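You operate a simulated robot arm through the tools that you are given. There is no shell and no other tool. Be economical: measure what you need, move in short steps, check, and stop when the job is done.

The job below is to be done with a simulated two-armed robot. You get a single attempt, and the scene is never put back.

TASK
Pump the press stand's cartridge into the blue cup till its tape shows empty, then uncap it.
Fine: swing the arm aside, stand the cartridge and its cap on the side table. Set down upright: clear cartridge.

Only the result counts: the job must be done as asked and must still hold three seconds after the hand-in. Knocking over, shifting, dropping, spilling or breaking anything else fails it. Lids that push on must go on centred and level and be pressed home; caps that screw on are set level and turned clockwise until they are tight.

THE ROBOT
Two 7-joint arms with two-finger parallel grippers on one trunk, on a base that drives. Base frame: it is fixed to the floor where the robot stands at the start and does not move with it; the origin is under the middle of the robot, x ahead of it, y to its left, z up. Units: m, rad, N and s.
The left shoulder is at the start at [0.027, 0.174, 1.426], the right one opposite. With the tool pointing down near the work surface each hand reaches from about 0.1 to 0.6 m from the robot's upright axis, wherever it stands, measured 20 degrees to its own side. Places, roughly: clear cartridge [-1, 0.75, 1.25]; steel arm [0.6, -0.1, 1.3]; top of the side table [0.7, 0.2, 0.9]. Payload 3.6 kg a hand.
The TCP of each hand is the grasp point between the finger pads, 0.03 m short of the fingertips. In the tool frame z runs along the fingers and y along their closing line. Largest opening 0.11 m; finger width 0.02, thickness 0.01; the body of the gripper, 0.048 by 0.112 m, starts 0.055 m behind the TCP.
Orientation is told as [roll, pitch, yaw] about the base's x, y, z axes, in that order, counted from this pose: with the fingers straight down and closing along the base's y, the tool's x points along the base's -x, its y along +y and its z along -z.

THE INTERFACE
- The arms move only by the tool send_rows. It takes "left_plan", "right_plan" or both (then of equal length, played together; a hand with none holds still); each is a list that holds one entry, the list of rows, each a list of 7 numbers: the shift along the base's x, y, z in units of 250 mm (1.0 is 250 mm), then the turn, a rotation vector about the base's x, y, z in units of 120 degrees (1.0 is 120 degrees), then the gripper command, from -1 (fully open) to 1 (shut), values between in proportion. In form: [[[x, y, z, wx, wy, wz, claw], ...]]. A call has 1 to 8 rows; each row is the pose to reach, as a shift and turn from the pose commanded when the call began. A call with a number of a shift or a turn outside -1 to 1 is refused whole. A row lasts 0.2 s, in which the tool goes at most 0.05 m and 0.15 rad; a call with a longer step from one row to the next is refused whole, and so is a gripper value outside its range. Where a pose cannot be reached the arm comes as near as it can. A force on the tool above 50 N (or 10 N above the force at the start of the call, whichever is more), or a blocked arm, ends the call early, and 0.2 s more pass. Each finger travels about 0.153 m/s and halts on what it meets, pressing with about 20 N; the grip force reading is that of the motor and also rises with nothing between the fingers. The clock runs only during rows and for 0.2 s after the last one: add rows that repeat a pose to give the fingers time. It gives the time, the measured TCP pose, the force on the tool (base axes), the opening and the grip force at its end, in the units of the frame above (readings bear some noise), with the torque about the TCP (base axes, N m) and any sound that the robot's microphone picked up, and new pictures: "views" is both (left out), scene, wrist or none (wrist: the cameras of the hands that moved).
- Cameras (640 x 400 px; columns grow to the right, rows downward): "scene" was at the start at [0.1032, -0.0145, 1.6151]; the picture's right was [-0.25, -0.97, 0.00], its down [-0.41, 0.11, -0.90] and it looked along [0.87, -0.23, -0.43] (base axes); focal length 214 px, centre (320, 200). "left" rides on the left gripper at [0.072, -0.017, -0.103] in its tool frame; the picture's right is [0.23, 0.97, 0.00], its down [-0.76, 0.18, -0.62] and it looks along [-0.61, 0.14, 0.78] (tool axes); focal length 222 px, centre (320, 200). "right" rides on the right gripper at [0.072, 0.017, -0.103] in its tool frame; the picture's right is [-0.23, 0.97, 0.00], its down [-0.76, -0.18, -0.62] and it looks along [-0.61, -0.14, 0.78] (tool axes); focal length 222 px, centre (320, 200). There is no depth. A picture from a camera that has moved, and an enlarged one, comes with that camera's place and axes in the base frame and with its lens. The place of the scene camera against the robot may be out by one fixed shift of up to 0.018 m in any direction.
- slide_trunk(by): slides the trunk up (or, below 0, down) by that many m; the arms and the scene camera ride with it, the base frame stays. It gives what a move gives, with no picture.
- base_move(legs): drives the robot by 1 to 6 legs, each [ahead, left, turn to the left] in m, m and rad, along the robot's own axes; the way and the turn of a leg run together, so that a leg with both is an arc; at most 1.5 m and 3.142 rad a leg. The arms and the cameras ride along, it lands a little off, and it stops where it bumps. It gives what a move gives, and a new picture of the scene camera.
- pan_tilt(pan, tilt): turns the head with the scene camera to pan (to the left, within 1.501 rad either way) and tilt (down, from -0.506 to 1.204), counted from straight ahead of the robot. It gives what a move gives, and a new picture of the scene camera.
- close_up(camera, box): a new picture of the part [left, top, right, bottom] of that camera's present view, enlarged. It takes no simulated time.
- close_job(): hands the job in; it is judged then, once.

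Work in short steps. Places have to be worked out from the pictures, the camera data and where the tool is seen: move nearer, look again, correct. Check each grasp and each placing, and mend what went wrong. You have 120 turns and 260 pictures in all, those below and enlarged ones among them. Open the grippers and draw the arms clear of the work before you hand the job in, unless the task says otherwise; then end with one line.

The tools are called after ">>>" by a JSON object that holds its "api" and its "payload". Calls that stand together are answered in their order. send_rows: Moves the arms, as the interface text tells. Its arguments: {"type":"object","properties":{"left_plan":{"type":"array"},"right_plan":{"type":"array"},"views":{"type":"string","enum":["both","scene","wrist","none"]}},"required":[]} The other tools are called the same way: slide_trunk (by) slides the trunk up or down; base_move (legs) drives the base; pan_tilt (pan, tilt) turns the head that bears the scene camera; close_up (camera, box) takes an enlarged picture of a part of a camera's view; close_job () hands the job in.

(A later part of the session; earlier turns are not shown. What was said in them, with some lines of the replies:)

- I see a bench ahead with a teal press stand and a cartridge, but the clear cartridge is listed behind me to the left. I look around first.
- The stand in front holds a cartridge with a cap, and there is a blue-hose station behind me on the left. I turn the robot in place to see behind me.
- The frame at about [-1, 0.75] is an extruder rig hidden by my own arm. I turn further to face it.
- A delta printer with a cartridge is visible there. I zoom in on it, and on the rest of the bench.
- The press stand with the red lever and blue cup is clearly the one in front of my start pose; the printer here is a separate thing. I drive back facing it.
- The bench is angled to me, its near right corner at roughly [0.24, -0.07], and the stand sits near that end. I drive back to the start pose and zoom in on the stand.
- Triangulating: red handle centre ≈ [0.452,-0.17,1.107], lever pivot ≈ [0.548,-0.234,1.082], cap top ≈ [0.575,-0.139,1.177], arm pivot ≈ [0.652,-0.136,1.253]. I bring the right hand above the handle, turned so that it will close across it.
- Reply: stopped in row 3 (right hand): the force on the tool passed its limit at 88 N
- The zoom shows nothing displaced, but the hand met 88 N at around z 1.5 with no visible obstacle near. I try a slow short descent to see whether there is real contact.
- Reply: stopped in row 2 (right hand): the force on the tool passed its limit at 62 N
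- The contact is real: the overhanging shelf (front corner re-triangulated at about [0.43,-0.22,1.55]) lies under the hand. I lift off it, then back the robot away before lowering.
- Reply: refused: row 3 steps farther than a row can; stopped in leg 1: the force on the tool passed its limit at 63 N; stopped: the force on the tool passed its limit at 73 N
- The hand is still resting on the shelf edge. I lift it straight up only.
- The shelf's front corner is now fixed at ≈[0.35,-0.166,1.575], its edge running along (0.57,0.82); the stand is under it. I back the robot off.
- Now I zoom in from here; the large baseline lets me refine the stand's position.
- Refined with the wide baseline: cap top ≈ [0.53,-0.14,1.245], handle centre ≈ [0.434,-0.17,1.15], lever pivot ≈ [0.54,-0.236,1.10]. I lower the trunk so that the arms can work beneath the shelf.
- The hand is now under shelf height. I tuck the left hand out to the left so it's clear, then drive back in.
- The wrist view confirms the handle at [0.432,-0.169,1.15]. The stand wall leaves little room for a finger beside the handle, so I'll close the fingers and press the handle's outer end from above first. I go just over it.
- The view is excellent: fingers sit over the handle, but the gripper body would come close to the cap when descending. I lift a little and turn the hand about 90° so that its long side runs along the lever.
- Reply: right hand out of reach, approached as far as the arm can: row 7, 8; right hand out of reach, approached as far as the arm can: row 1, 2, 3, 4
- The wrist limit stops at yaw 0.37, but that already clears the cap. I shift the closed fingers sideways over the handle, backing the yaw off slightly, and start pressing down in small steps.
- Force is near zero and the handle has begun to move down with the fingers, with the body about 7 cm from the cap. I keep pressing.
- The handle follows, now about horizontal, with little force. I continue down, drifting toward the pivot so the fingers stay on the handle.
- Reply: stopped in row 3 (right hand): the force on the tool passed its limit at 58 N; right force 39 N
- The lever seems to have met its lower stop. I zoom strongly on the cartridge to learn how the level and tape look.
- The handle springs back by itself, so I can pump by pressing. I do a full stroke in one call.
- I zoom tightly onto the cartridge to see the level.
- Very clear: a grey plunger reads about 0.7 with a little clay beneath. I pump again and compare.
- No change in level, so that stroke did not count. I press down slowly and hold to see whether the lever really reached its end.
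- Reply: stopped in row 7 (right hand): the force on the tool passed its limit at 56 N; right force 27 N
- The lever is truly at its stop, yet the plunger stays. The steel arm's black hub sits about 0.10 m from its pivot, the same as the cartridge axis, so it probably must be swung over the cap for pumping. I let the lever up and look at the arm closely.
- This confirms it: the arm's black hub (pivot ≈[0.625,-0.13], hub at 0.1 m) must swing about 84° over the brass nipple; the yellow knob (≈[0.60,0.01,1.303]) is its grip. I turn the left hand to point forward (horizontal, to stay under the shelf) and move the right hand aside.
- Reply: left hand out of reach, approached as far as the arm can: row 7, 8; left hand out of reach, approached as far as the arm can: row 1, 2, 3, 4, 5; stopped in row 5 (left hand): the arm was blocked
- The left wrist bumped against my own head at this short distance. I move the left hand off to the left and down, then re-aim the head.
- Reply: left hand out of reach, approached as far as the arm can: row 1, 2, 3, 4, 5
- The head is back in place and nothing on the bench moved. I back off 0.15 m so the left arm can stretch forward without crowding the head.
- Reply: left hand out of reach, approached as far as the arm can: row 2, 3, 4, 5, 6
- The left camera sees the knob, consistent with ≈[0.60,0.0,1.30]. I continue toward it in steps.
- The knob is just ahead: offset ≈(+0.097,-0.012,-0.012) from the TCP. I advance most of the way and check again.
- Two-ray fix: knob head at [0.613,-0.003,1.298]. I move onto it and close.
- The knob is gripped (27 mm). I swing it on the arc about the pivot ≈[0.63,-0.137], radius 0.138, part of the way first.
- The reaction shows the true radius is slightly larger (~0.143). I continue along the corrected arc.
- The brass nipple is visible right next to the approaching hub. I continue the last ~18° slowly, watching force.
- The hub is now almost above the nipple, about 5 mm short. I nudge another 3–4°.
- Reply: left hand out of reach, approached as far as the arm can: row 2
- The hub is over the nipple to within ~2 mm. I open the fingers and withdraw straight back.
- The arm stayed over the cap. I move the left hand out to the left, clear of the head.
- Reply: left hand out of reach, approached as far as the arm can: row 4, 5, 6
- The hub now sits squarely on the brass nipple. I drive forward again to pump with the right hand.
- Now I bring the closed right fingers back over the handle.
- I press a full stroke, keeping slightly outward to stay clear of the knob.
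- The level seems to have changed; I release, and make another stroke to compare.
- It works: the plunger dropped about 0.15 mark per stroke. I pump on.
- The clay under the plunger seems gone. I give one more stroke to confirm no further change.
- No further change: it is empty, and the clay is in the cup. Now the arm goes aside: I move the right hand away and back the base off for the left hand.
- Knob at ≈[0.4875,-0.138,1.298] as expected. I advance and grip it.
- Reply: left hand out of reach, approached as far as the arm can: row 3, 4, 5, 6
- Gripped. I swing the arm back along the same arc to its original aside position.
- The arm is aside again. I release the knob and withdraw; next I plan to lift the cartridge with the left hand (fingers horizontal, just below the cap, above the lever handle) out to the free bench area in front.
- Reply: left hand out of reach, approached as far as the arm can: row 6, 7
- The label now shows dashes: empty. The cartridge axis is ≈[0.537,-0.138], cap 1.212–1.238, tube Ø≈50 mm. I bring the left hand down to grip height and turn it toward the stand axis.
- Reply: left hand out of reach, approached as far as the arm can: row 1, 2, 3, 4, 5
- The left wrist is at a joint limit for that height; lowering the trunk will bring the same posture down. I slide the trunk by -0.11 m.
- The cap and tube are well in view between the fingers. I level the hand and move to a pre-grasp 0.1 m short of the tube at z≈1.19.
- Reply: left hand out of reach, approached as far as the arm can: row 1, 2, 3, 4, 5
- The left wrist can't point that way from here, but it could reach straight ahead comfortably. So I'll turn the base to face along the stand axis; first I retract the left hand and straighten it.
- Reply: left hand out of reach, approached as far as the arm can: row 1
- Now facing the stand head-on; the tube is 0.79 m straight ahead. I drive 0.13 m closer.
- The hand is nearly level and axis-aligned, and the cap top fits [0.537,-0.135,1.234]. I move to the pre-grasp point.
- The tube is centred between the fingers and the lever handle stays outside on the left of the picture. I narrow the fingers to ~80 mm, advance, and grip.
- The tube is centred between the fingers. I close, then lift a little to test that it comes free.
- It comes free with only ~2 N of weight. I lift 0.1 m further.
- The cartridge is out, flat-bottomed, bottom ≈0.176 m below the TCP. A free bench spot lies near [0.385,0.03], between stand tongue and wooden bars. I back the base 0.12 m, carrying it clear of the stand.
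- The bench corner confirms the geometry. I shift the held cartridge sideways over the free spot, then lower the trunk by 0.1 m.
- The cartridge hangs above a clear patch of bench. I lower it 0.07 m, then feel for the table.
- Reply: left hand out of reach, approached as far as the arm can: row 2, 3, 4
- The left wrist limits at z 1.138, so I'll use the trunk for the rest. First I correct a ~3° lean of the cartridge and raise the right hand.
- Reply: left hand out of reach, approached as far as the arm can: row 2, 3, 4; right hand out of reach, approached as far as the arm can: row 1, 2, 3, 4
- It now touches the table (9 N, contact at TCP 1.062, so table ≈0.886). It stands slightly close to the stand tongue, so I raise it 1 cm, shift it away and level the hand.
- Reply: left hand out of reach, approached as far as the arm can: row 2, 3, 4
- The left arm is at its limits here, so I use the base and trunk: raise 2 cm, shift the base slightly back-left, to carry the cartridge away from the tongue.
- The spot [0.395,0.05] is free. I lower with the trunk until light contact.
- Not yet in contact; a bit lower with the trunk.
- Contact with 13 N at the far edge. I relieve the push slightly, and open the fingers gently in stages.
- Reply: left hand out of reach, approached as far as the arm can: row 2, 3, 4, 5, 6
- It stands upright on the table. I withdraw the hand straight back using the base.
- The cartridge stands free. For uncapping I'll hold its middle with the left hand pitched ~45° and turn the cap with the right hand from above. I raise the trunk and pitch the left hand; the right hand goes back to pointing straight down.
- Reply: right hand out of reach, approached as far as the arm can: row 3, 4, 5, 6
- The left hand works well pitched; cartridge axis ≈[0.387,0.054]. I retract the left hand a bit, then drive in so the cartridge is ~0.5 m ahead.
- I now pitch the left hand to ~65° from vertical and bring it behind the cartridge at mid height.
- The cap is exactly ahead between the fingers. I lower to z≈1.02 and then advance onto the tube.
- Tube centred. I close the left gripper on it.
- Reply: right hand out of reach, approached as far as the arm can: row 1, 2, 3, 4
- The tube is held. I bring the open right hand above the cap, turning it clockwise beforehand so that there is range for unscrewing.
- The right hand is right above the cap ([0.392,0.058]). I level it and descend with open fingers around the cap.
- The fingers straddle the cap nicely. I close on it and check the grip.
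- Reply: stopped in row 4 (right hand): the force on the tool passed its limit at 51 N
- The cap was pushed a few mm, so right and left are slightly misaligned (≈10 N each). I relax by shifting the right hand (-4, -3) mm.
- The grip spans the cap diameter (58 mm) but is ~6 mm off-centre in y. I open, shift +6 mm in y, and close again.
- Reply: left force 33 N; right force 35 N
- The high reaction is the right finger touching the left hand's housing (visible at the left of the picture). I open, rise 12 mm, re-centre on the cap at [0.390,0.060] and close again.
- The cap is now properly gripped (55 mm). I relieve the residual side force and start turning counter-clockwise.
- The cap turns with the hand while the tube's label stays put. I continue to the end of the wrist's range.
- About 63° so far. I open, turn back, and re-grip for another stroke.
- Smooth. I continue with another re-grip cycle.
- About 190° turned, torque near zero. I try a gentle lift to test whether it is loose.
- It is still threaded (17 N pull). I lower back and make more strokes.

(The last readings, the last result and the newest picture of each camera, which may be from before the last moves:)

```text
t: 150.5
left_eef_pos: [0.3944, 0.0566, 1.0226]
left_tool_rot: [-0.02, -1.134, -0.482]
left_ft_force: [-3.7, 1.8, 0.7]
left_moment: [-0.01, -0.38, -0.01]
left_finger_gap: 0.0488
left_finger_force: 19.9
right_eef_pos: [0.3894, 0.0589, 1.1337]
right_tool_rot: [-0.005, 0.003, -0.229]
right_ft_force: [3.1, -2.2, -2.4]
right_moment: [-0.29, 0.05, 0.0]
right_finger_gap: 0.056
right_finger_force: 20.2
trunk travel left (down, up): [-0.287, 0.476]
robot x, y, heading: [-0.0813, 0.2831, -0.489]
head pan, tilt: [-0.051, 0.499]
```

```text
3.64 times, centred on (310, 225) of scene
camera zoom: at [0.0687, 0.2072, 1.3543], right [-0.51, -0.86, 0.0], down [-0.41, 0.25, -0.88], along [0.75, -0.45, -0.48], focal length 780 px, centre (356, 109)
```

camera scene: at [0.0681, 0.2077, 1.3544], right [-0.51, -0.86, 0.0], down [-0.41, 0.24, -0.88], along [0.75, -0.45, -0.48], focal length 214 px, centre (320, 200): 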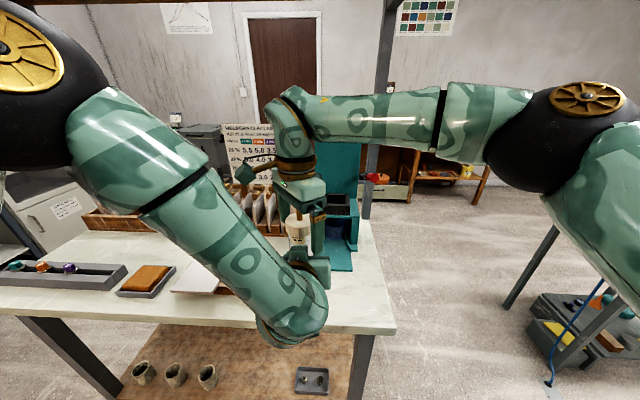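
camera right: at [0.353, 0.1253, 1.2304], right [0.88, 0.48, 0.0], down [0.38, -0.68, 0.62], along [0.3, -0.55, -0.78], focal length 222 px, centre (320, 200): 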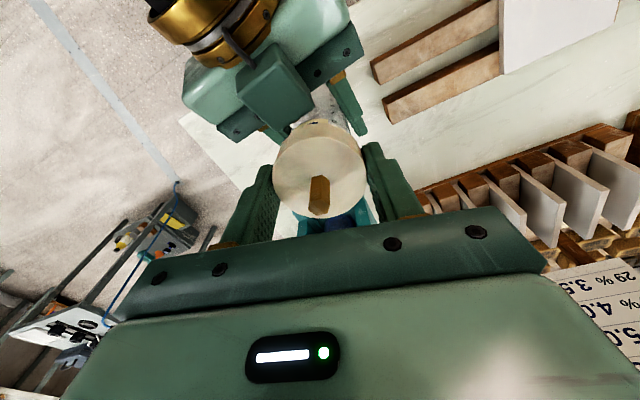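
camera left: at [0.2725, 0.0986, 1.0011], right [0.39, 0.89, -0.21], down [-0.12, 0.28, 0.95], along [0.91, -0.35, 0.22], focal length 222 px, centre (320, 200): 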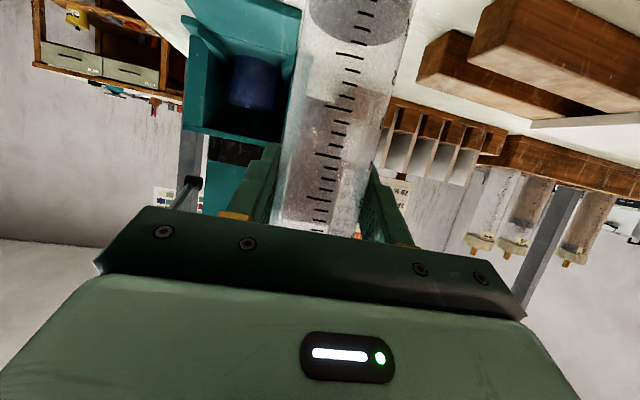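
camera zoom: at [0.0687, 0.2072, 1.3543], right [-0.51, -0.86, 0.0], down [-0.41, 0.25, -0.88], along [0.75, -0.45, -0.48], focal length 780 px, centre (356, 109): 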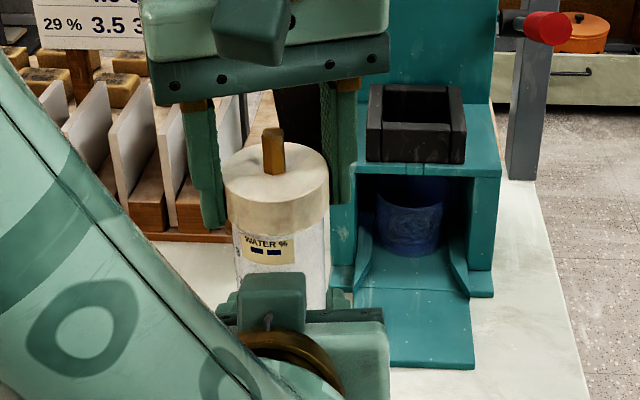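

Torque is ~0 and the label stays fixed, so the cap is turning. I do another cycle.

>>> {"api": "send_rows", "payload": {"right_plan": [[[0, 0, 0, 0, 0, 0, -0.5], [0, 0, 0, 0, 0, -0.07, -0.5], [0, 0, 0, 0, 0, -0.14, -0.5], [0, 0, 0, 0, 0, -0.21, -0.5], [0, 0, 0, 0, 0, -0.28, -0.5], [0, 0, 0, 0, 0, -0.35, -0.5], [0, 0, 0, 0, 0, -0.42, -0.5], [0, 0, 0, 0, 0, -0.49, -0.5]]], "views": "none"}}

>>> {"api": "send_rows", "payload": {"right_plan": [[[0, 0, 0, 0, 0, -0.04, 0.0], [0, 0, 0, 0, 0, -0.04, 1], [0, 0, 0, 0, 0, -0.04, 1], [0, 0, 0, 0, 0, 0.03, 1], [0, 0, 0, 0, 0, 0.1, 1], [0, 0, 0, 0, 0, 0.17, 1], [0, 0, 0, 0, 0, 0.24, 1], [0, 0, 0, 0, 0, 0.31, 1]]], "views": "none"}}

>>> {"api": "close_up", "payload": {"camera": "right", "box": [220, 60, 420, 240]}}

>>> {"api": "send_rows", "payload": {"right_plan": [[[0, 0, 0.002, 0, 0, 0.06, 1], [0, 0, 0.004, 0, 0, 0.12, 1], [0, 0, 0.004, 0, 0, 0.18, 1], [0, 0, 0.012, 0, 0, 0.18, 1], [0, 0, 0.024, 0, 0, 0.18, 1]]], "views": "none"}}

>>> {"api": "close_up", "payload": {"camera": "scene", "box": [250, 170, 370, 280]}}

```text
t: 152.3
left_eef_pos: [0.3947, 0.056, 1.0232]
left_tool_rot: [-0.018, -1.132, -0.483]
left_ft_force: [0.0, 0.4, -0.7]
left_moment: [0.0, -0.02, 0.03]
left_finger_gap: 0.0487
left_finger_force: 19.4
right_eef_pos: [0.39, 0.0593, 1.1332]
right_tool_rot: [-0.006, 0.002, -1.261]
right_ft_force: [-0.2, -0.2, -0.6]
right_moment: [0.01, 0.01, 0.02]
right_finger_gap: 0.0824
right_finger_force: 0.0
trunk travel left (down, up): [-0.287, 0.476]
robot x, y, heading: [-0.0785, 0.2842, -0.485]
head pan, tilt: [-0.051, 0.499]
```

```text
t: 154.1
left_eef_pos: [0.3951, 0.0568, 1.0228]
left_tool_rot: [-0.019, -1.133, -0.483]
left_ft_force: [-0.7, -0.6, -1.0]
left_moment: [-0.03, -0.02, -0.01]
left_finger_gap: 0.0486
left_finger_force: 20.5
right_eef_pos: [0.3887, 0.0598, 1.1336]
right_tool_rot: [-0.004, 0.002, -0.604]
right_ft_force: [-0.5, -0.3, -1.1]
right_moment: [-0.03, -0.04, 0.01]
right_finger_gap: 0.0556
right_finger_force: 20.4
trunk travel left (down, up): [-0.287, 0.476]
robot x, y, heading: [-0.081, 0.2865, -0.486]
head pan, tilt: [-0.051, 0.499]
```

```text
2.22 times, centred on (320, 150) of right
camera zoom: at [0.3414, 0.1146, 1.2371], right [0.74, 0.67, -0.01], down [0.53, -0.58, 0.62], along [0.41, -0.46, -0.78], focal length 494 px, centre (320, 311)
```

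zoom: 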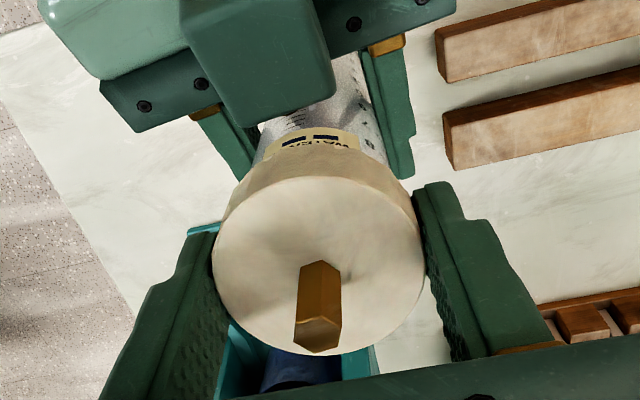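

```text
t: 155.3
left_eef_pos: [0.3936, 0.0589, 1.0223]
left_tool_rot: [-0.02, -1.133, -0.485]
left_ft_force: [-0.2, 0.5, -2.0]
left_moment: [-0.02, -0.01, -0.01]
left_finger_gap: 0.0488
left_finger_force: 19.9
right_eef_pos: [0.3881, 0.0604, 1.1398]
right_tool_rot: [-0.006, 0.004, -0.231]
right_ft_force: [0.3, 0.0, -1.3]
right_moment: [-0.01, -0.01, 0.01]
right_finger_gap: 0.0557
right_finger_force: 20.3
trunk travel left (down, up): [-0.287, 0.476]
robot x, y, heading: [-0.0804, 0.2839, -0.483]
head pan, tilt: [-0.051, 0.499]
```

```text
3.64 times, centred on (310, 225) of scene
camera zoom: at [0.0687, 0.2073, 1.3543], right [-0.51, -0.86, 0.0], down [-0.41, 0.25, -0.88], along [0.75, -0.45, -0.48], focal length 780 px, centre (356, 109)
```

zoom: 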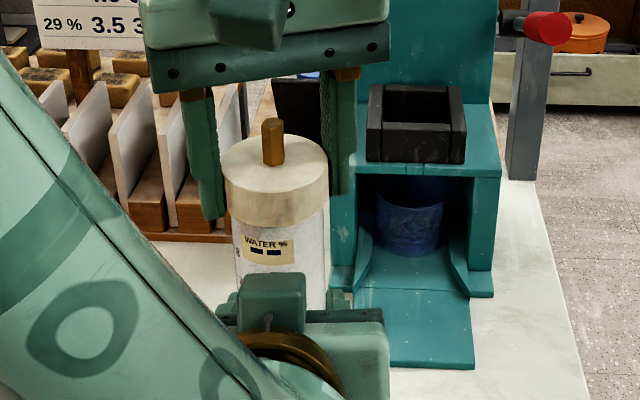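

The cap is loose: the right hand carries only its weight (~1 N). I lift it straight off.

>>> {"api": "send_rows", "payload": {"right_plan": [[[0, 0, 0.06, 0, 0, 0, 1], [0, 0, 0.12, 0, 0, 0, 1], [0, 0, 0.2, 0, 0, 0, 1], [0, 0, 0.28, 0, 0, 0, 1]]], "views": "both"}}

```text
t: 156.3
left_eef_pos: [0.3943, 0.0562, 1.0223]
left_tool_rot: [-0.02, -1.132, -0.484]
left_ft_force: [-0.4, 0.0, -1.0]
left_moment: [-0.03, 0.01, 0.05]
left_finger_gap: 0.0485
left_finger_force: 20.4
right_eef_pos: [0.3721, 0.0675, 1.1776]
right_tool_rot: [-0.005, 0.004, -0.231]
right_ft_force: [0.6, -0.1, -0.9]
right_moment: [0.01, 0.0, 0.0]
right_finger_gap: 0.0554
right_finger_force: 19.6
right hand out of reach, approached as far as the arm can: row 2, 3, 4
trunk travel left (down, up): [-0.287, 0.476]
robot x, y, heading: [-0.0826, 0.2809, -0.485]
head pan, tilt: [-0.051, 0.499]
camera scene: at [0.0688, 0.2072, 1.3542], right [-0.51, -0.86, 0.0], down [-0.41, 0.25, -0.88], along [0.75, -0.45, -0.48], focal length 214 px, centre (320, 200)
camera right: at [0.3081, 0.101, 1.281], right [0.44, 0.9, -0.01], down [0.7, -0.35, 0.62], along [0.55, -0.28, -0.78], focal length 222 px, centre (320, 200)
```

scene: 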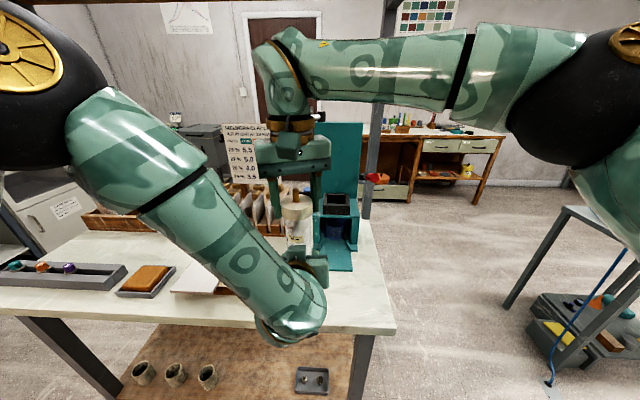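
right: 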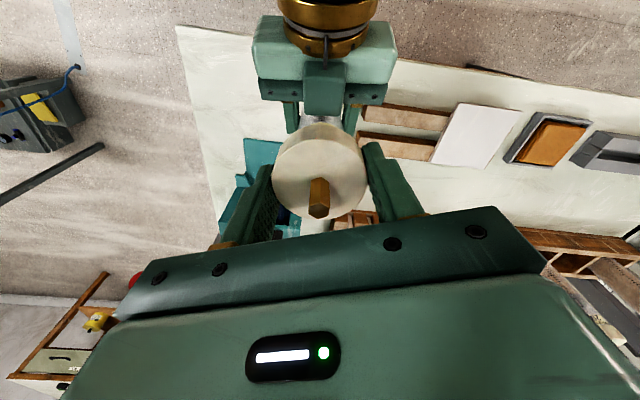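

Zoom to confirm the cap is clear of the tube before moving sideways.

>>> {"api": "close_up", "payload": {"camera": "scene", "box": [250, 150, 370, 260]}}

```text
3.64 times, centred on (310, 205) of scene
camera zoom: at [0.0688, 0.2072, 1.3542], right [-0.51, -0.86, 0.0], down [-0.41, 0.25, -0.88], along [0.75, -0.45, -0.48], focal length 780 px, centre (356, 182)
```

zoom: 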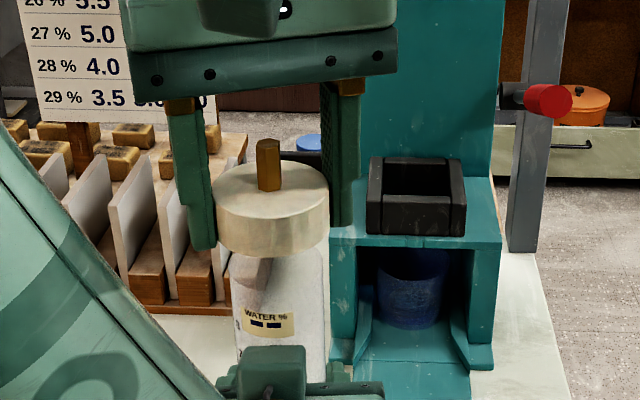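

The cap is clear and the tube top is open. I carry the cap to a free bench spot at ≈[0.33,-0.04].

>>> {"api": "send_rows", "payload": {"right_plan": [[[0, -0.1, 0.03, 0, 0, 0, 1], [-0.04, -0.22, 0.03, 0, 0, 0, 1], [-0.1, -0.33, 0.0, 0, 0, 0, 1], [-0.168, -0.43, -0.1, 0, 0, 0, 1], [-0.168, -0.43, -0.24, 0, 0, 0, 1], [-0.168, -0.43, -0.4, 0, 0, 0, 1], [-0.168, -0.43, -0.55, 0, 0, 0, 1]]], "views": "both"}}

>>> {"api": "close_up", "payload": {"camera": "scene", "box": [270, 190, 400, 340]}}

```text
t: 157.9
left_eef_pos: [0.3944, 0.0563, 1.0212]
left_tool_rot: [-0.02, -1.132, -0.484]
left_ft_force: [-0.2, -0.4, -0.5]
left_moment: [-0.01, 0.02, 0.01]
left_finger_gap: 0.0488
left_finger_force: 20.4
right_eef_pos: [0.334, -0.041, 1.0394]
right_tool_rot: [-0.003, 0.004, -0.231]
right_ft_force: [-1.3, -0.7, -0.4]
right_moment: [0.01, 0.03, 0.02]
right_finger_gap: 0.0555
right_finger_force: 19.8
right hand out of reach, approached as far as the arm can: row 1, 2, 3, 4
trunk travel left (down, up): [-0.287, 0.476]
robot x, y, heading: [-0.0833, 0.2821, -0.486]
head pan, tilt: [-0.051, 0.499]
camera scene: at [0.0693, 0.207, 1.3541], right [-0.51, -0.86, 0.0], down [-0.41, 0.25, -0.88], along [0.75, -0.45, -0.48], focal length 214 px, centre (320, 200)
camera right: at [0.2682, -0.0075, 1.1419], right [0.45, 0.9, -0.01], down [0.7, -0.35, 0.62], along [0.55, -0.28, -0.78], focal length 222 px, centre (320, 200)
```

scene: 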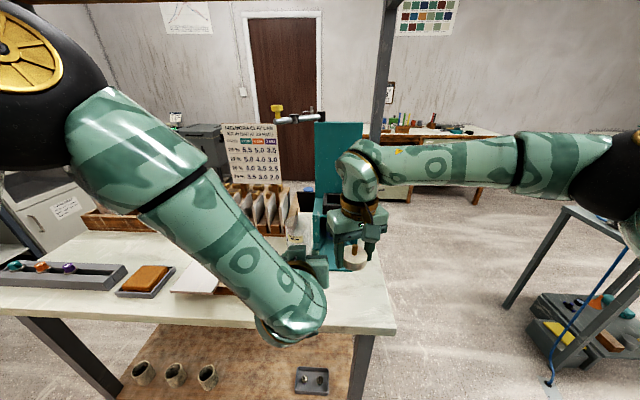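
right: 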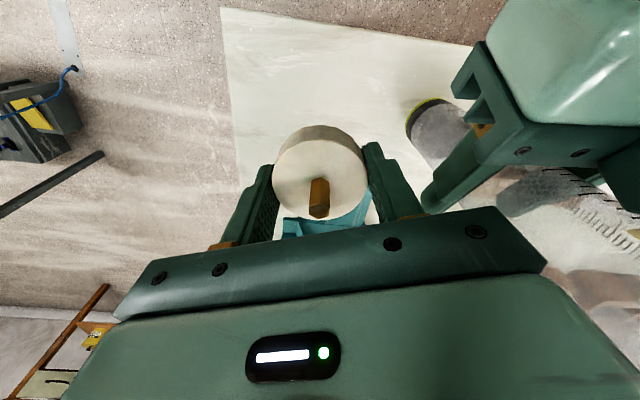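

```text
2.67 times, centred on (335, 265) of scene
camera zoom: at [0.0693, 0.207, 1.3541], right [-0.51, -0.86, 0.0], down [-0.41, 0.25, -0.88], along [0.75, -0.45, -0.48], focal length 572 px, centre (280, 27)
```

zoom: 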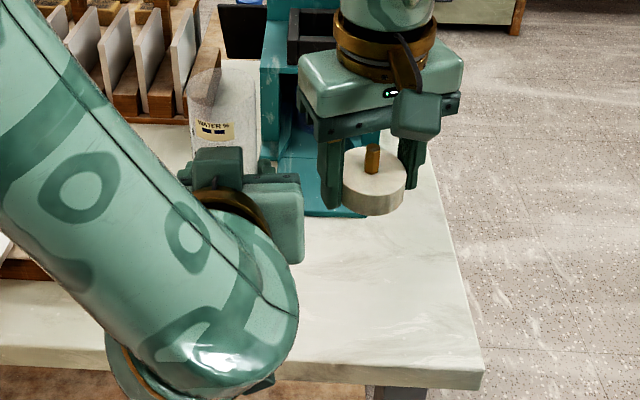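

The cap hangs over a free area. I lower it to just above the table, then feel for contact.

>>> {"api": "send_rows", "payload": {"right_plan": [[[0, 0, -0.14, 0, 0, 0, 1], [0, 0, -0.28, 0, 0, 0, 1], [0, 0, -0.38, 0, 0, 0, 1], [0, 0, -0.41, 0, 0, 0, 1], [0, 0, -0.43, 0, 0, 0, 1], [0, 0, -0.445, 0, 0, 0, 1], [0, 0, -0.455, 0, 0, 0, 1]]], "views": "none"}}

>>> {"api": "close_up", "payload": {"camera": "scene", "box": [290, 220, 400, 310]}}

```text
t: 159.7
left_eef_pos: [0.3905, 0.0574, 1.0223]
left_tool_rot: [-0.019, -1.134, -0.489]
left_ft_force: [0.3, 0.6, -2.2]
left_moment: [0.01, -0.01, 0.0]
left_finger_gap: 0.049
left_finger_force: 20.3
right_eef_pos: [0.3322, -0.0404, 0.9306]
right_tool_rot: [-0.001, -0.009, -0.236]
right_ft_force: [-13.2, -1.8, 22.9]
right_moment: [0.7, 0.46, 0.29]
right_finger_gap: 0.0553
right_finger_force: 19.7
trunk travel left (down, up): [-0.287, 0.476]
robot x, y, heading: [-0.0763, 0.2846, -0.491]
head pan, tilt: [-0.051, 0.499]
stopped in row 7 (right hand): the force on the tool passed its limit at 53 N (the readings are from after the stop); the commanded pose is now the measured one
```

```text
4.44 times, centred on (345, 265) of scene
camera zoom: at [0.0647, 0.2072, 1.3546], right [-0.51, -0.86, 0.0], down [-0.41, 0.25, -0.88], along [0.75, -0.45, -0.48], focal length 953 px, centre (209, -89)
```

zoom: 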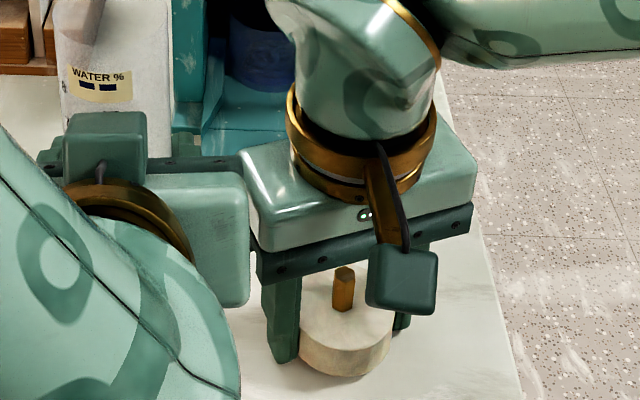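

The side moment suggests the right hand body is touching the left hand rather than only the table. I raise 1 cm and move the cap 3 cm away from the left hand, then look.

>>> {"api": "send_rows", "payload": {"right_plan": [[[0, 0, 0.03, 0, 0, 0, 1], [-0.02, -0.04, 0.05, 0, 0, 0, 1], [-0.04, -0.09, 0.05, 0, 0, 0, 1], [-0.06, -0.12, 0.05, 0, 0, 0, 1]]], "views": "wrist"}}

>>> {"api": "close_up", "payload": {"camera": "scene", "box": [290, 220, 400, 310]}}

```text
t: 160.7
left_eef_pos: [0.3933, 0.0574, 1.0221]
left_tool_rot: [-0.02, -1.132, -0.485]
left_ft_force: [0.2, -0.4, -1.4]
left_moment: [-0.03, -0.01, 0.01]
left_finger_gap: 0.0486
left_finger_force: 20.2
right_eef_pos: [0.3193, -0.0721, 0.9402]
right_tool_rot: [-0.003, -0.006, -0.232]
right_ft_force: [0.6, -0.6, -0.2]
right_moment: [0.01, 0.02, 0.02]
right_finger_gap: 0.0556
right_finger_force: 20.0
trunk travel left (down, up): [-0.287, 0.476]
robot x, y, heading: [-0.0805, 0.2839, -0.488]
head pan, tilt: [-0.051, 0.499]
camera right: at [0.2542, -0.0386, 1.0424], right [0.45, 0.89, 0.0], down [0.7, -0.35, 0.63], along [0.56, -0.28, -0.78], focal length 222 px, centre (320, 200)
```

right: 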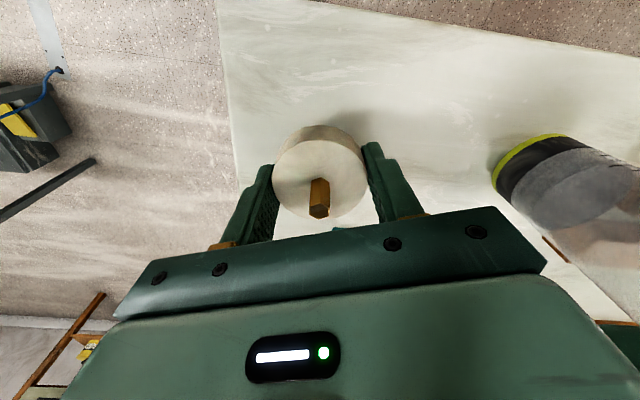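

```text
4.44 times, centred on (345, 265) of scene
camera zoom: at [0.068, 0.2067, 1.3543], right [-0.51, -0.86, 0.0], down [-0.41, 0.25, -0.88], along [0.75, -0.45, -0.48], focal length 953 px, centre (209, -89)
```

zoom: 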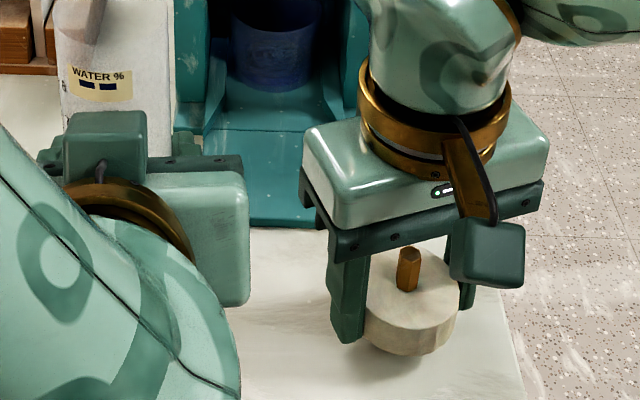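

Clear now, no side force. I lower slowly until the table is felt.

>>> {"api": "send_rows", "payload": {"right_plan": [[[0, 0, -0.02, 0, 0, 0, 1], [0, 0, -0.04, 0, 0, 0, 1], [0, 0, -0.05, 0, 0, 0, 1], [0, 0, -0.06, 0, 0, 0, 1]]], "views": "none"}}

>>> {"api": "close_up", "payload": {"camera": "scene", "box": [310, 240, 390, 310]}}

```text
t: 161.7
left_eef_pos: [0.3908, 0.0579, 1.024]
left_tool_rot: [-0.018, -1.137, -0.485]
left_ft_force: [-0.1, 0.3, -1.1]
left_moment: [-0.03, 0.0, 0.04]
left_finger_gap: 0.0486
left_finger_force: 19.9
right_eef_pos: [0.3199, -0.0714, 0.9301]
right_tool_rot: [-0.003, -0.016, -0.238]
right_ft_force: [0.9, -7.1, 36.8]
right_moment: [0.97, -0.01, 0.34]
right_finger_gap: 0.0554
right_finger_force: 20.0
trunk travel left (down, up): [-0.287, 0.476]
robot x, y, heading: [-0.0816, 0.285, -0.488]
head pan, tilt: [-0.051, 0.499]
```

```text
5.71 times, centred on (350, 275) of scene
camera zoom: at [0.0659, 0.2078, 1.3552], right [-0.51, -0.86, 0.0], down [-0.41, 0.25, -0.88], along [0.75, -0.45, -0.48], focal length 1226 px, centre (149, -229)
```

zoom: 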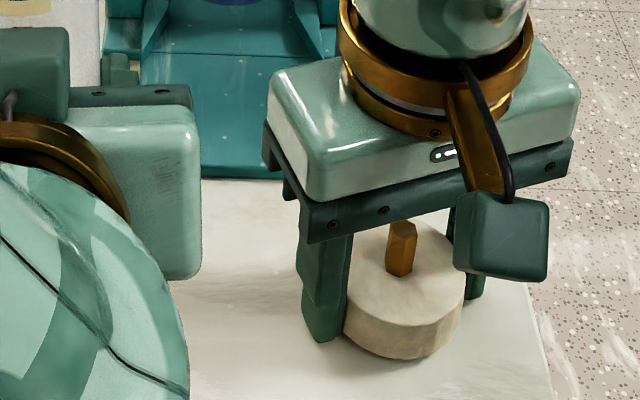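

Table reached (same height both times). I ease off 2 mm and open gently so that the cap rests on the bench.

>>> {"api": "send_rows", "payload": {"right_plan": [[[0, 0, 0.008, 0, 0, 0, 1], [0, 0, 0.008, 0, 0, 0, -0.06], [0, 0, 0.008, 0, 0, 0, -0.2], [0, 0, 0.008, 0, 0, 0, -0.6], [0, 0, 0.008, 0, 0, 0, -0.9], [0, 0, 0.12, 0, 0, 0, -0.9], [0, 0, 0.28, 0, 0, 0, -0.9]]], "views": "wrist"}}

>>> {"api": "close_up", "payload": {"camera": "scene", "box": [310, 240, 390, 310]}}

```text
t: 162.5
left_eef_pos: [0.3915, 0.0557, 1.0228]
left_tool_rot: [-0.017, -1.133, -0.488]
left_ft_force: [1.2, -0.3, -1.9]
left_moment: [-0.03, -0.01, -0.04]
left_finger_gap: 0.0486
left_finger_force: 20.1
right_eef_pos: [0.3189, -0.0755, 0.931]
right_tool_rot: [-0.008, -0.013, -0.243]
right_ft_force: [-6.4, -3.3, 14.6]
right_moment: [0.64, 0.13, 0.16]
right_finger_gap: 0.0857
right_finger_force: 0.1
trunk travel left (down, up): [-0.287, 0.476]
robot x, y, heading: [-0.0809, 0.2838, -0.493]
head pan, tilt: [-0.051, 0.499]
stopped in row 4 (right hand): the force on the tool passed its limit at 59 N (the readings are from after the stop); the commanded pose is now the measured one
camera right: at [0.2534, -0.0411, 1.0325], right [0.45, 0.89, 0.0], down [0.69, -0.35, 0.63], along [0.56, -0.29, -0.77], focal length 222 px, centre (320, 200)
```

right: 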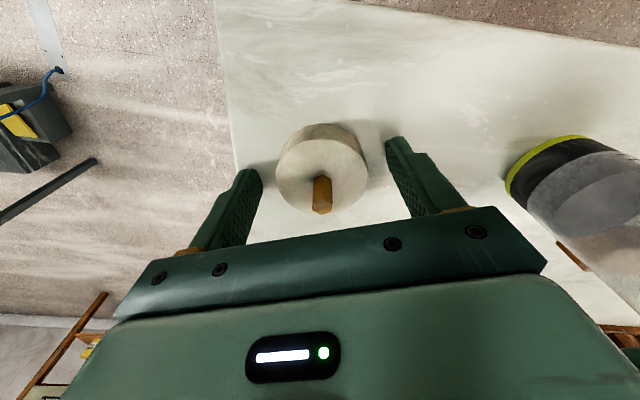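

```text
5.71 times, centred on (350, 275) of scene
camera zoom: at [0.0672, 0.2067, 1.354], right [-0.51, -0.86, 0.0], down [-0.41, 0.25, -0.88], along [0.75, -0.45, -0.48], focal length 1226 px, centre (149, -229)
```

zoom: 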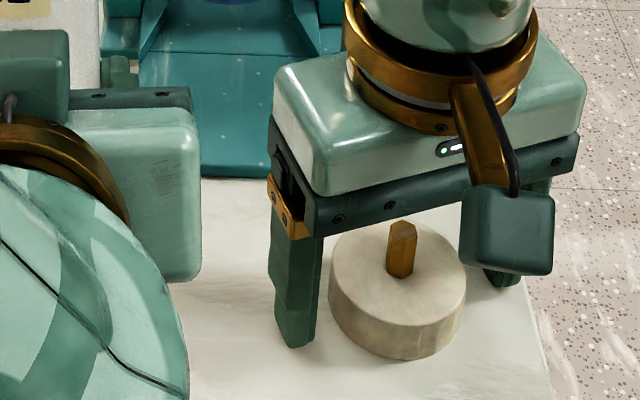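

The cap stands upright on the bench; the fingertips were rubbing on the table. I raise the right hand straight up.

>>> {"api": "send_rows", "payload": {"right_plan": [[[0, 0, 0.05, 0, 0, 0, -0.6], [0, 0, 0.15, 0, 0, 0, -0.6], [0, 0, 0.3, 0, 0, 0, -0.6], [0, 0, 0.45, 0, 0, 0, -0.6], [0, 0, 0.6, 0, 0, 0, -0.6], [-0.05, -0.15, 0.6, 0, 0, 0, -0.6], [-0.15, -0.3, 0.6, 0, 0, 0, -0.6]]], "views": "scene"}}

>>> {"api": "close_up", "payload": {"camera": "scene", "box": [240, 180, 400, 330]}}

```text
t: 164.1
left_eef_pos: [0.3933, 0.0579, 1.0222]
left_tool_rot: [-0.021, -1.133, -0.485]
left_ft_force: [0.4, 1.2, -1.3]
left_moment: [0.01, -0.03, -0.02]
left_finger_gap: 0.0488
left_finger_force: 20.3
right_eef_pos: [0.308, -0.1105, 1.0827]
right_tool_rot: [-0.008, -0.009, -0.24]
right_ft_force: [0.0, 0.4, -0.1]
right_moment: [0.01, 0.0, 0.01]
right_finger_gap: 0.088
right_finger_force: 0.1
right hand out of reach, approached as far as the arm can: row 7
trunk travel left (down, up): [-0.287, 0.476]
robot x, y, heading: [-0.0793, 0.284, -0.486]
head pan, tilt: [-0.051, 0.499]
camera scene: at [0.069, 0.2076, 1.3543], right [-0.51, -0.86, 0.0], down [-0.41, 0.25, -0.88], along [0.75, -0.45, -0.48], focal length 214 px, centre (320, 200)
```

scene: 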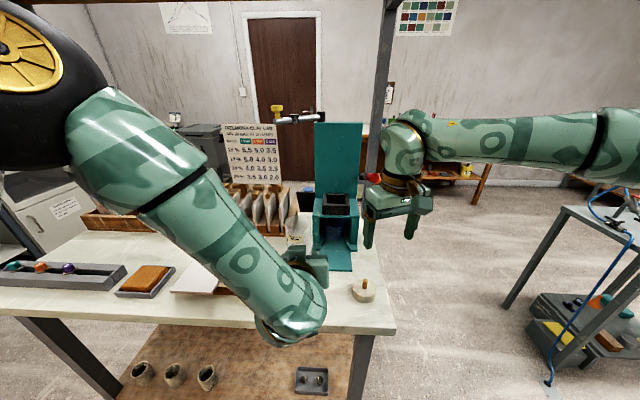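

```text
2.67 times, centred on (320, 255) of scene
camera zoom: at [0.069, 0.2076, 1.3543], right [-0.51, -0.86, 0.0], down [-0.41, 0.25, -0.88], along [0.75, -0.45, -0.48], focal length 572 px, centre (320, 53)
```

zoom: 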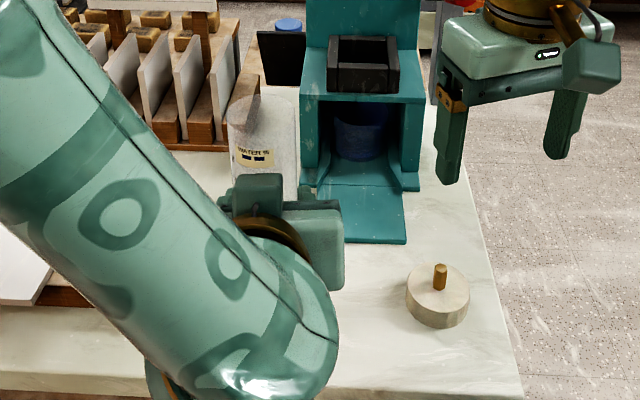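

The cap is fine. The cartridge was pulled up a few mm in the left grip (left reads only its weight), so I lower it until it touches the table before releasing.

>>> {"api": "send_rows", "payload": {"left_plan": [[[0, 0, -0.006, 0, 0, 0, 1], [0, 0, -0.012, 0, 0, 0, 1], [0, 0, -0.016, 0, 0, 0, 1], [0, 0, -0.016, 0, 0, 0, 1]]], "views": "none"}}

```text
t: 165.1
left_eef_pos: [0.3943, 0.0559, 1.0185]
left_tool_rot: [-0.021, -1.134, -0.488]
left_ft_force: [0.4, 0.0, -1.6]
left_moment: [0.0, 0.0, -0.02]
left_finger_gap: 0.049
left_finger_force: 19.5
right_eef_pos: [0.3066, -0.1121, 1.0823]
right_tool_rot: [-0.008, -0.009, -0.239]
right_ft_force: [-0.5, 0.7, -0.6]
right_moment: [0.02, -0.05, 0.01]
right_finger_gap: 0.088
right_finger_force: 0.1
trunk travel left (down, up): [-0.287, 0.476]
robot x, y, heading: [-0.079, 0.2842, -0.491]
head pan, tilt: [-0.051, 0.499]
```

Still hanging; a few more millimetres.

>>> {"api": "send_rows", "payload": {"left_plan": [[[0, 0, -0.006, 0, 0, 0, 1], [0, 0, -0.012, 0, 0, 0, 1], [0, 0, -0.016, 0, 0, 0, 1], [0, 0, -0.016, 0, 0, 0, 1]]], "views": "none"}}

```text
t: 166.1
left_eef_pos: [0.3922, 0.0561, 1.0166]
left_tool_rot: [-0.023, -1.138, -0.484]
left_ft_force: [5.6, 0.2, 15.9]
left_moment: [0.2, -0.14, -0.05]
left_finger_gap: 0.0487
left_finger_force: 19.6
right_eef_pos: [0.3069, -0.1118, 1.0806]
right_tool_rot: [-0.009, -0.012, -0.239]
right_ft_force: [-0.2, 0.6, 0.1]
right_moment: [0.05, -0.02, 0.0]
right_finger_gap: 0.0881
right_finger_force: 0.0
trunk travel left (down, up): [-0.287, 0.476]
robot x, y, heading: [-0.0822, 0.2862, -0.492]
head pan, tilt: [-0.051, 0.499]
```

Contact. I ease off 1 mm, open gently and withdraw along the finger direction.

>>> {"api": "send_rows", "payload": {"left_plan": [[[0, 0, 0.004, 0, 0, 0, 1], [0, 0, 0.004, 0, 0, 0, 0.05], [0, 0, 0.004, 0, 0, 0, -0.1], [0, 0, 0.004, 0, 0, 0, -0.5], [-0.06, 0.032, 0.034, 0, 0, 0, -0.5], [-0.18, 0.1, 0.09, 0, 0, 0, -0.5], [-0.32, 0.175, 0.16, 0, 0, 0, -0.5], [-0.46, 0.25, 0.22, 0, 0, 0, -0.5]]], "views": "both"}}

```text
t: 167.9
left_eef_pos: [0.2822, 0.1193, 1.0745]
left_tool_rot: [-0.022, -1.145, -0.473]
left_ft_force: [-0.5, 0.7, -0.1]
left_moment: [0.01, -0.01, 0.02]
left_finger_gap: 0.0822
left_finger_force: 0.0
right_eef_pos: [0.3051, -0.1128, 1.0832]
right_tool_rot: [-0.009, -0.011, -0.24]
right_ft_force: [0.3, -0.1, 0.2]
right_moment: [0.0, -0.01, -0.03]
right_finger_gap: 0.0879
right_finger_force: 0.2
trunk travel left (down, up): [-0.287, 0.476]
robot x, y, heading: [-0.0802, 0.2862, -0.493]
head pan, tilt: [-0.051, 0.499]
camera scene: at [0.0671, 0.2069, 1.3545], right [-0.51, -0.86, 0.0], down [-0.41, 0.25, -0.88], along [0.75, -0.45, -0.48], focal length 214 px, centre (320, 200)
camera left: at [0.164, 0.1618, 1.0515], right [0.38, 0.9, -0.22], down [-0.13, 0.28, 0.95], along [0.92, -0.33, 0.23], focal length 222 px, centre (320, 200)
```

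scene: 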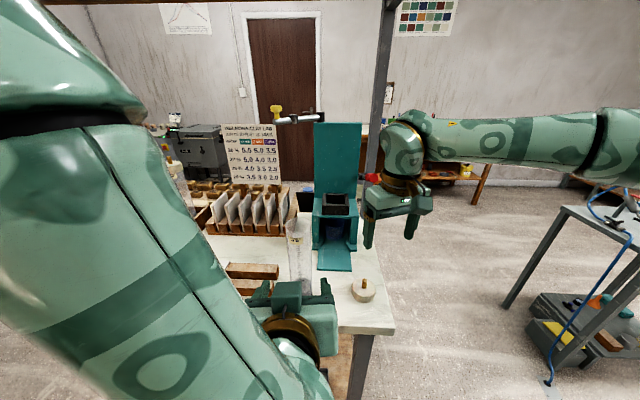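
left: 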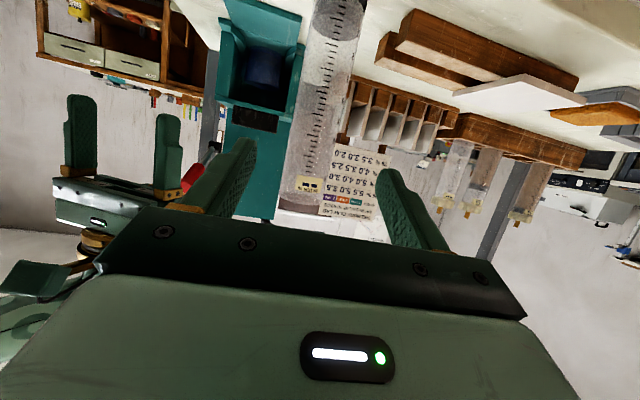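

Cartridge stands free. I back the robot away from the bench.

>>> {"api": "base_move", "payload": {"legs": [[-0.35, 0, 0]]}}

>>> {"api": "close_up", "payload": {"camera": "scene", "box": [220, 120, 380, 280]}}

```text
t: 170.2
left_eef_pos: [-0.0273, 0.2814, 1.0732]
left_tool_rot: [-0.028, -1.141, -0.472]
left_ft_force: [-0.1, -0.1, 0.3]
left_moment: [-0.02, 0.0, -0.01]
left_finger_gap: 0.0827
left_finger_force: 0.1
right_eef_pos: [-0.0025, 0.0491, 1.0823]
right_tool_rot: [-0.009, -0.011, -0.242]
right_ft_force: [-0.7, 0.8, 0.2]
right_moment: [-0.01, -0.02, 0.0]
right_finger_gap: 0.0881
right_finger_force: 0.1
trunk travel left (down, up): [-0.287, 0.476]
robot x, y, heading: [-0.3897, 0.4461, -0.488]
head pan, tilt: [-0.051, 0.499]
camera scene: at [-0.2404, 0.3705, 1.3544], right [-0.52, -0.86, 0.0], down [-0.41, 0.25, -0.88], along [0.75, -0.45, -0.48], focal length 214 px, centre (320, 200)
```

scene: 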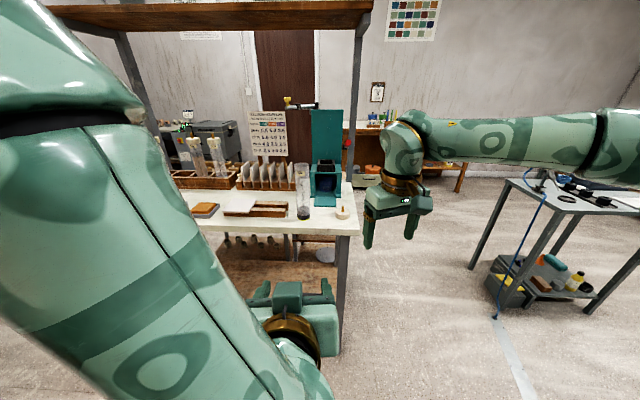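

```text
2.50 times, centred on (300, 200) of scene
camera zoom: at [-0.2404, 0.3705, 1.3544], right [-0.52, -0.86, 0.0], down [-0.41, 0.25, -0.88], along [0.75, -0.45, -0.48], focal length 536 px, centre (370, 200)
```

zoom: 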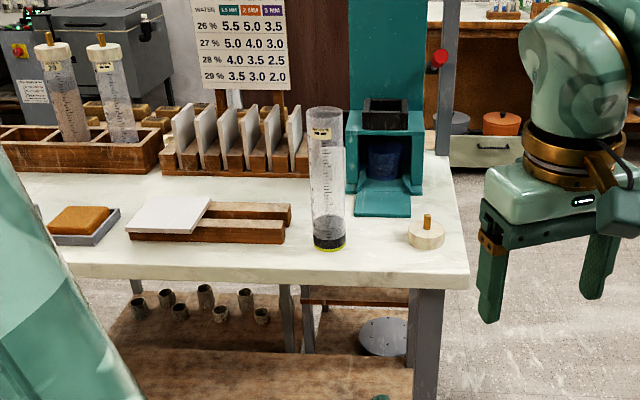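

The cartridge stands empty and uncapped, with the cap beside it. The cup is in place, the steel arm is aside, and both hands are open and clear, so I hand the job in.

>>> {"api": "close_job", "payload": {}}

```text
The job is handed in.
```

The press stand's cartridge is pumped into the blue cup and its label shows empty. It is uncapped and stands upright on the side table with its cap beside it, and the steel arm is swung aside.
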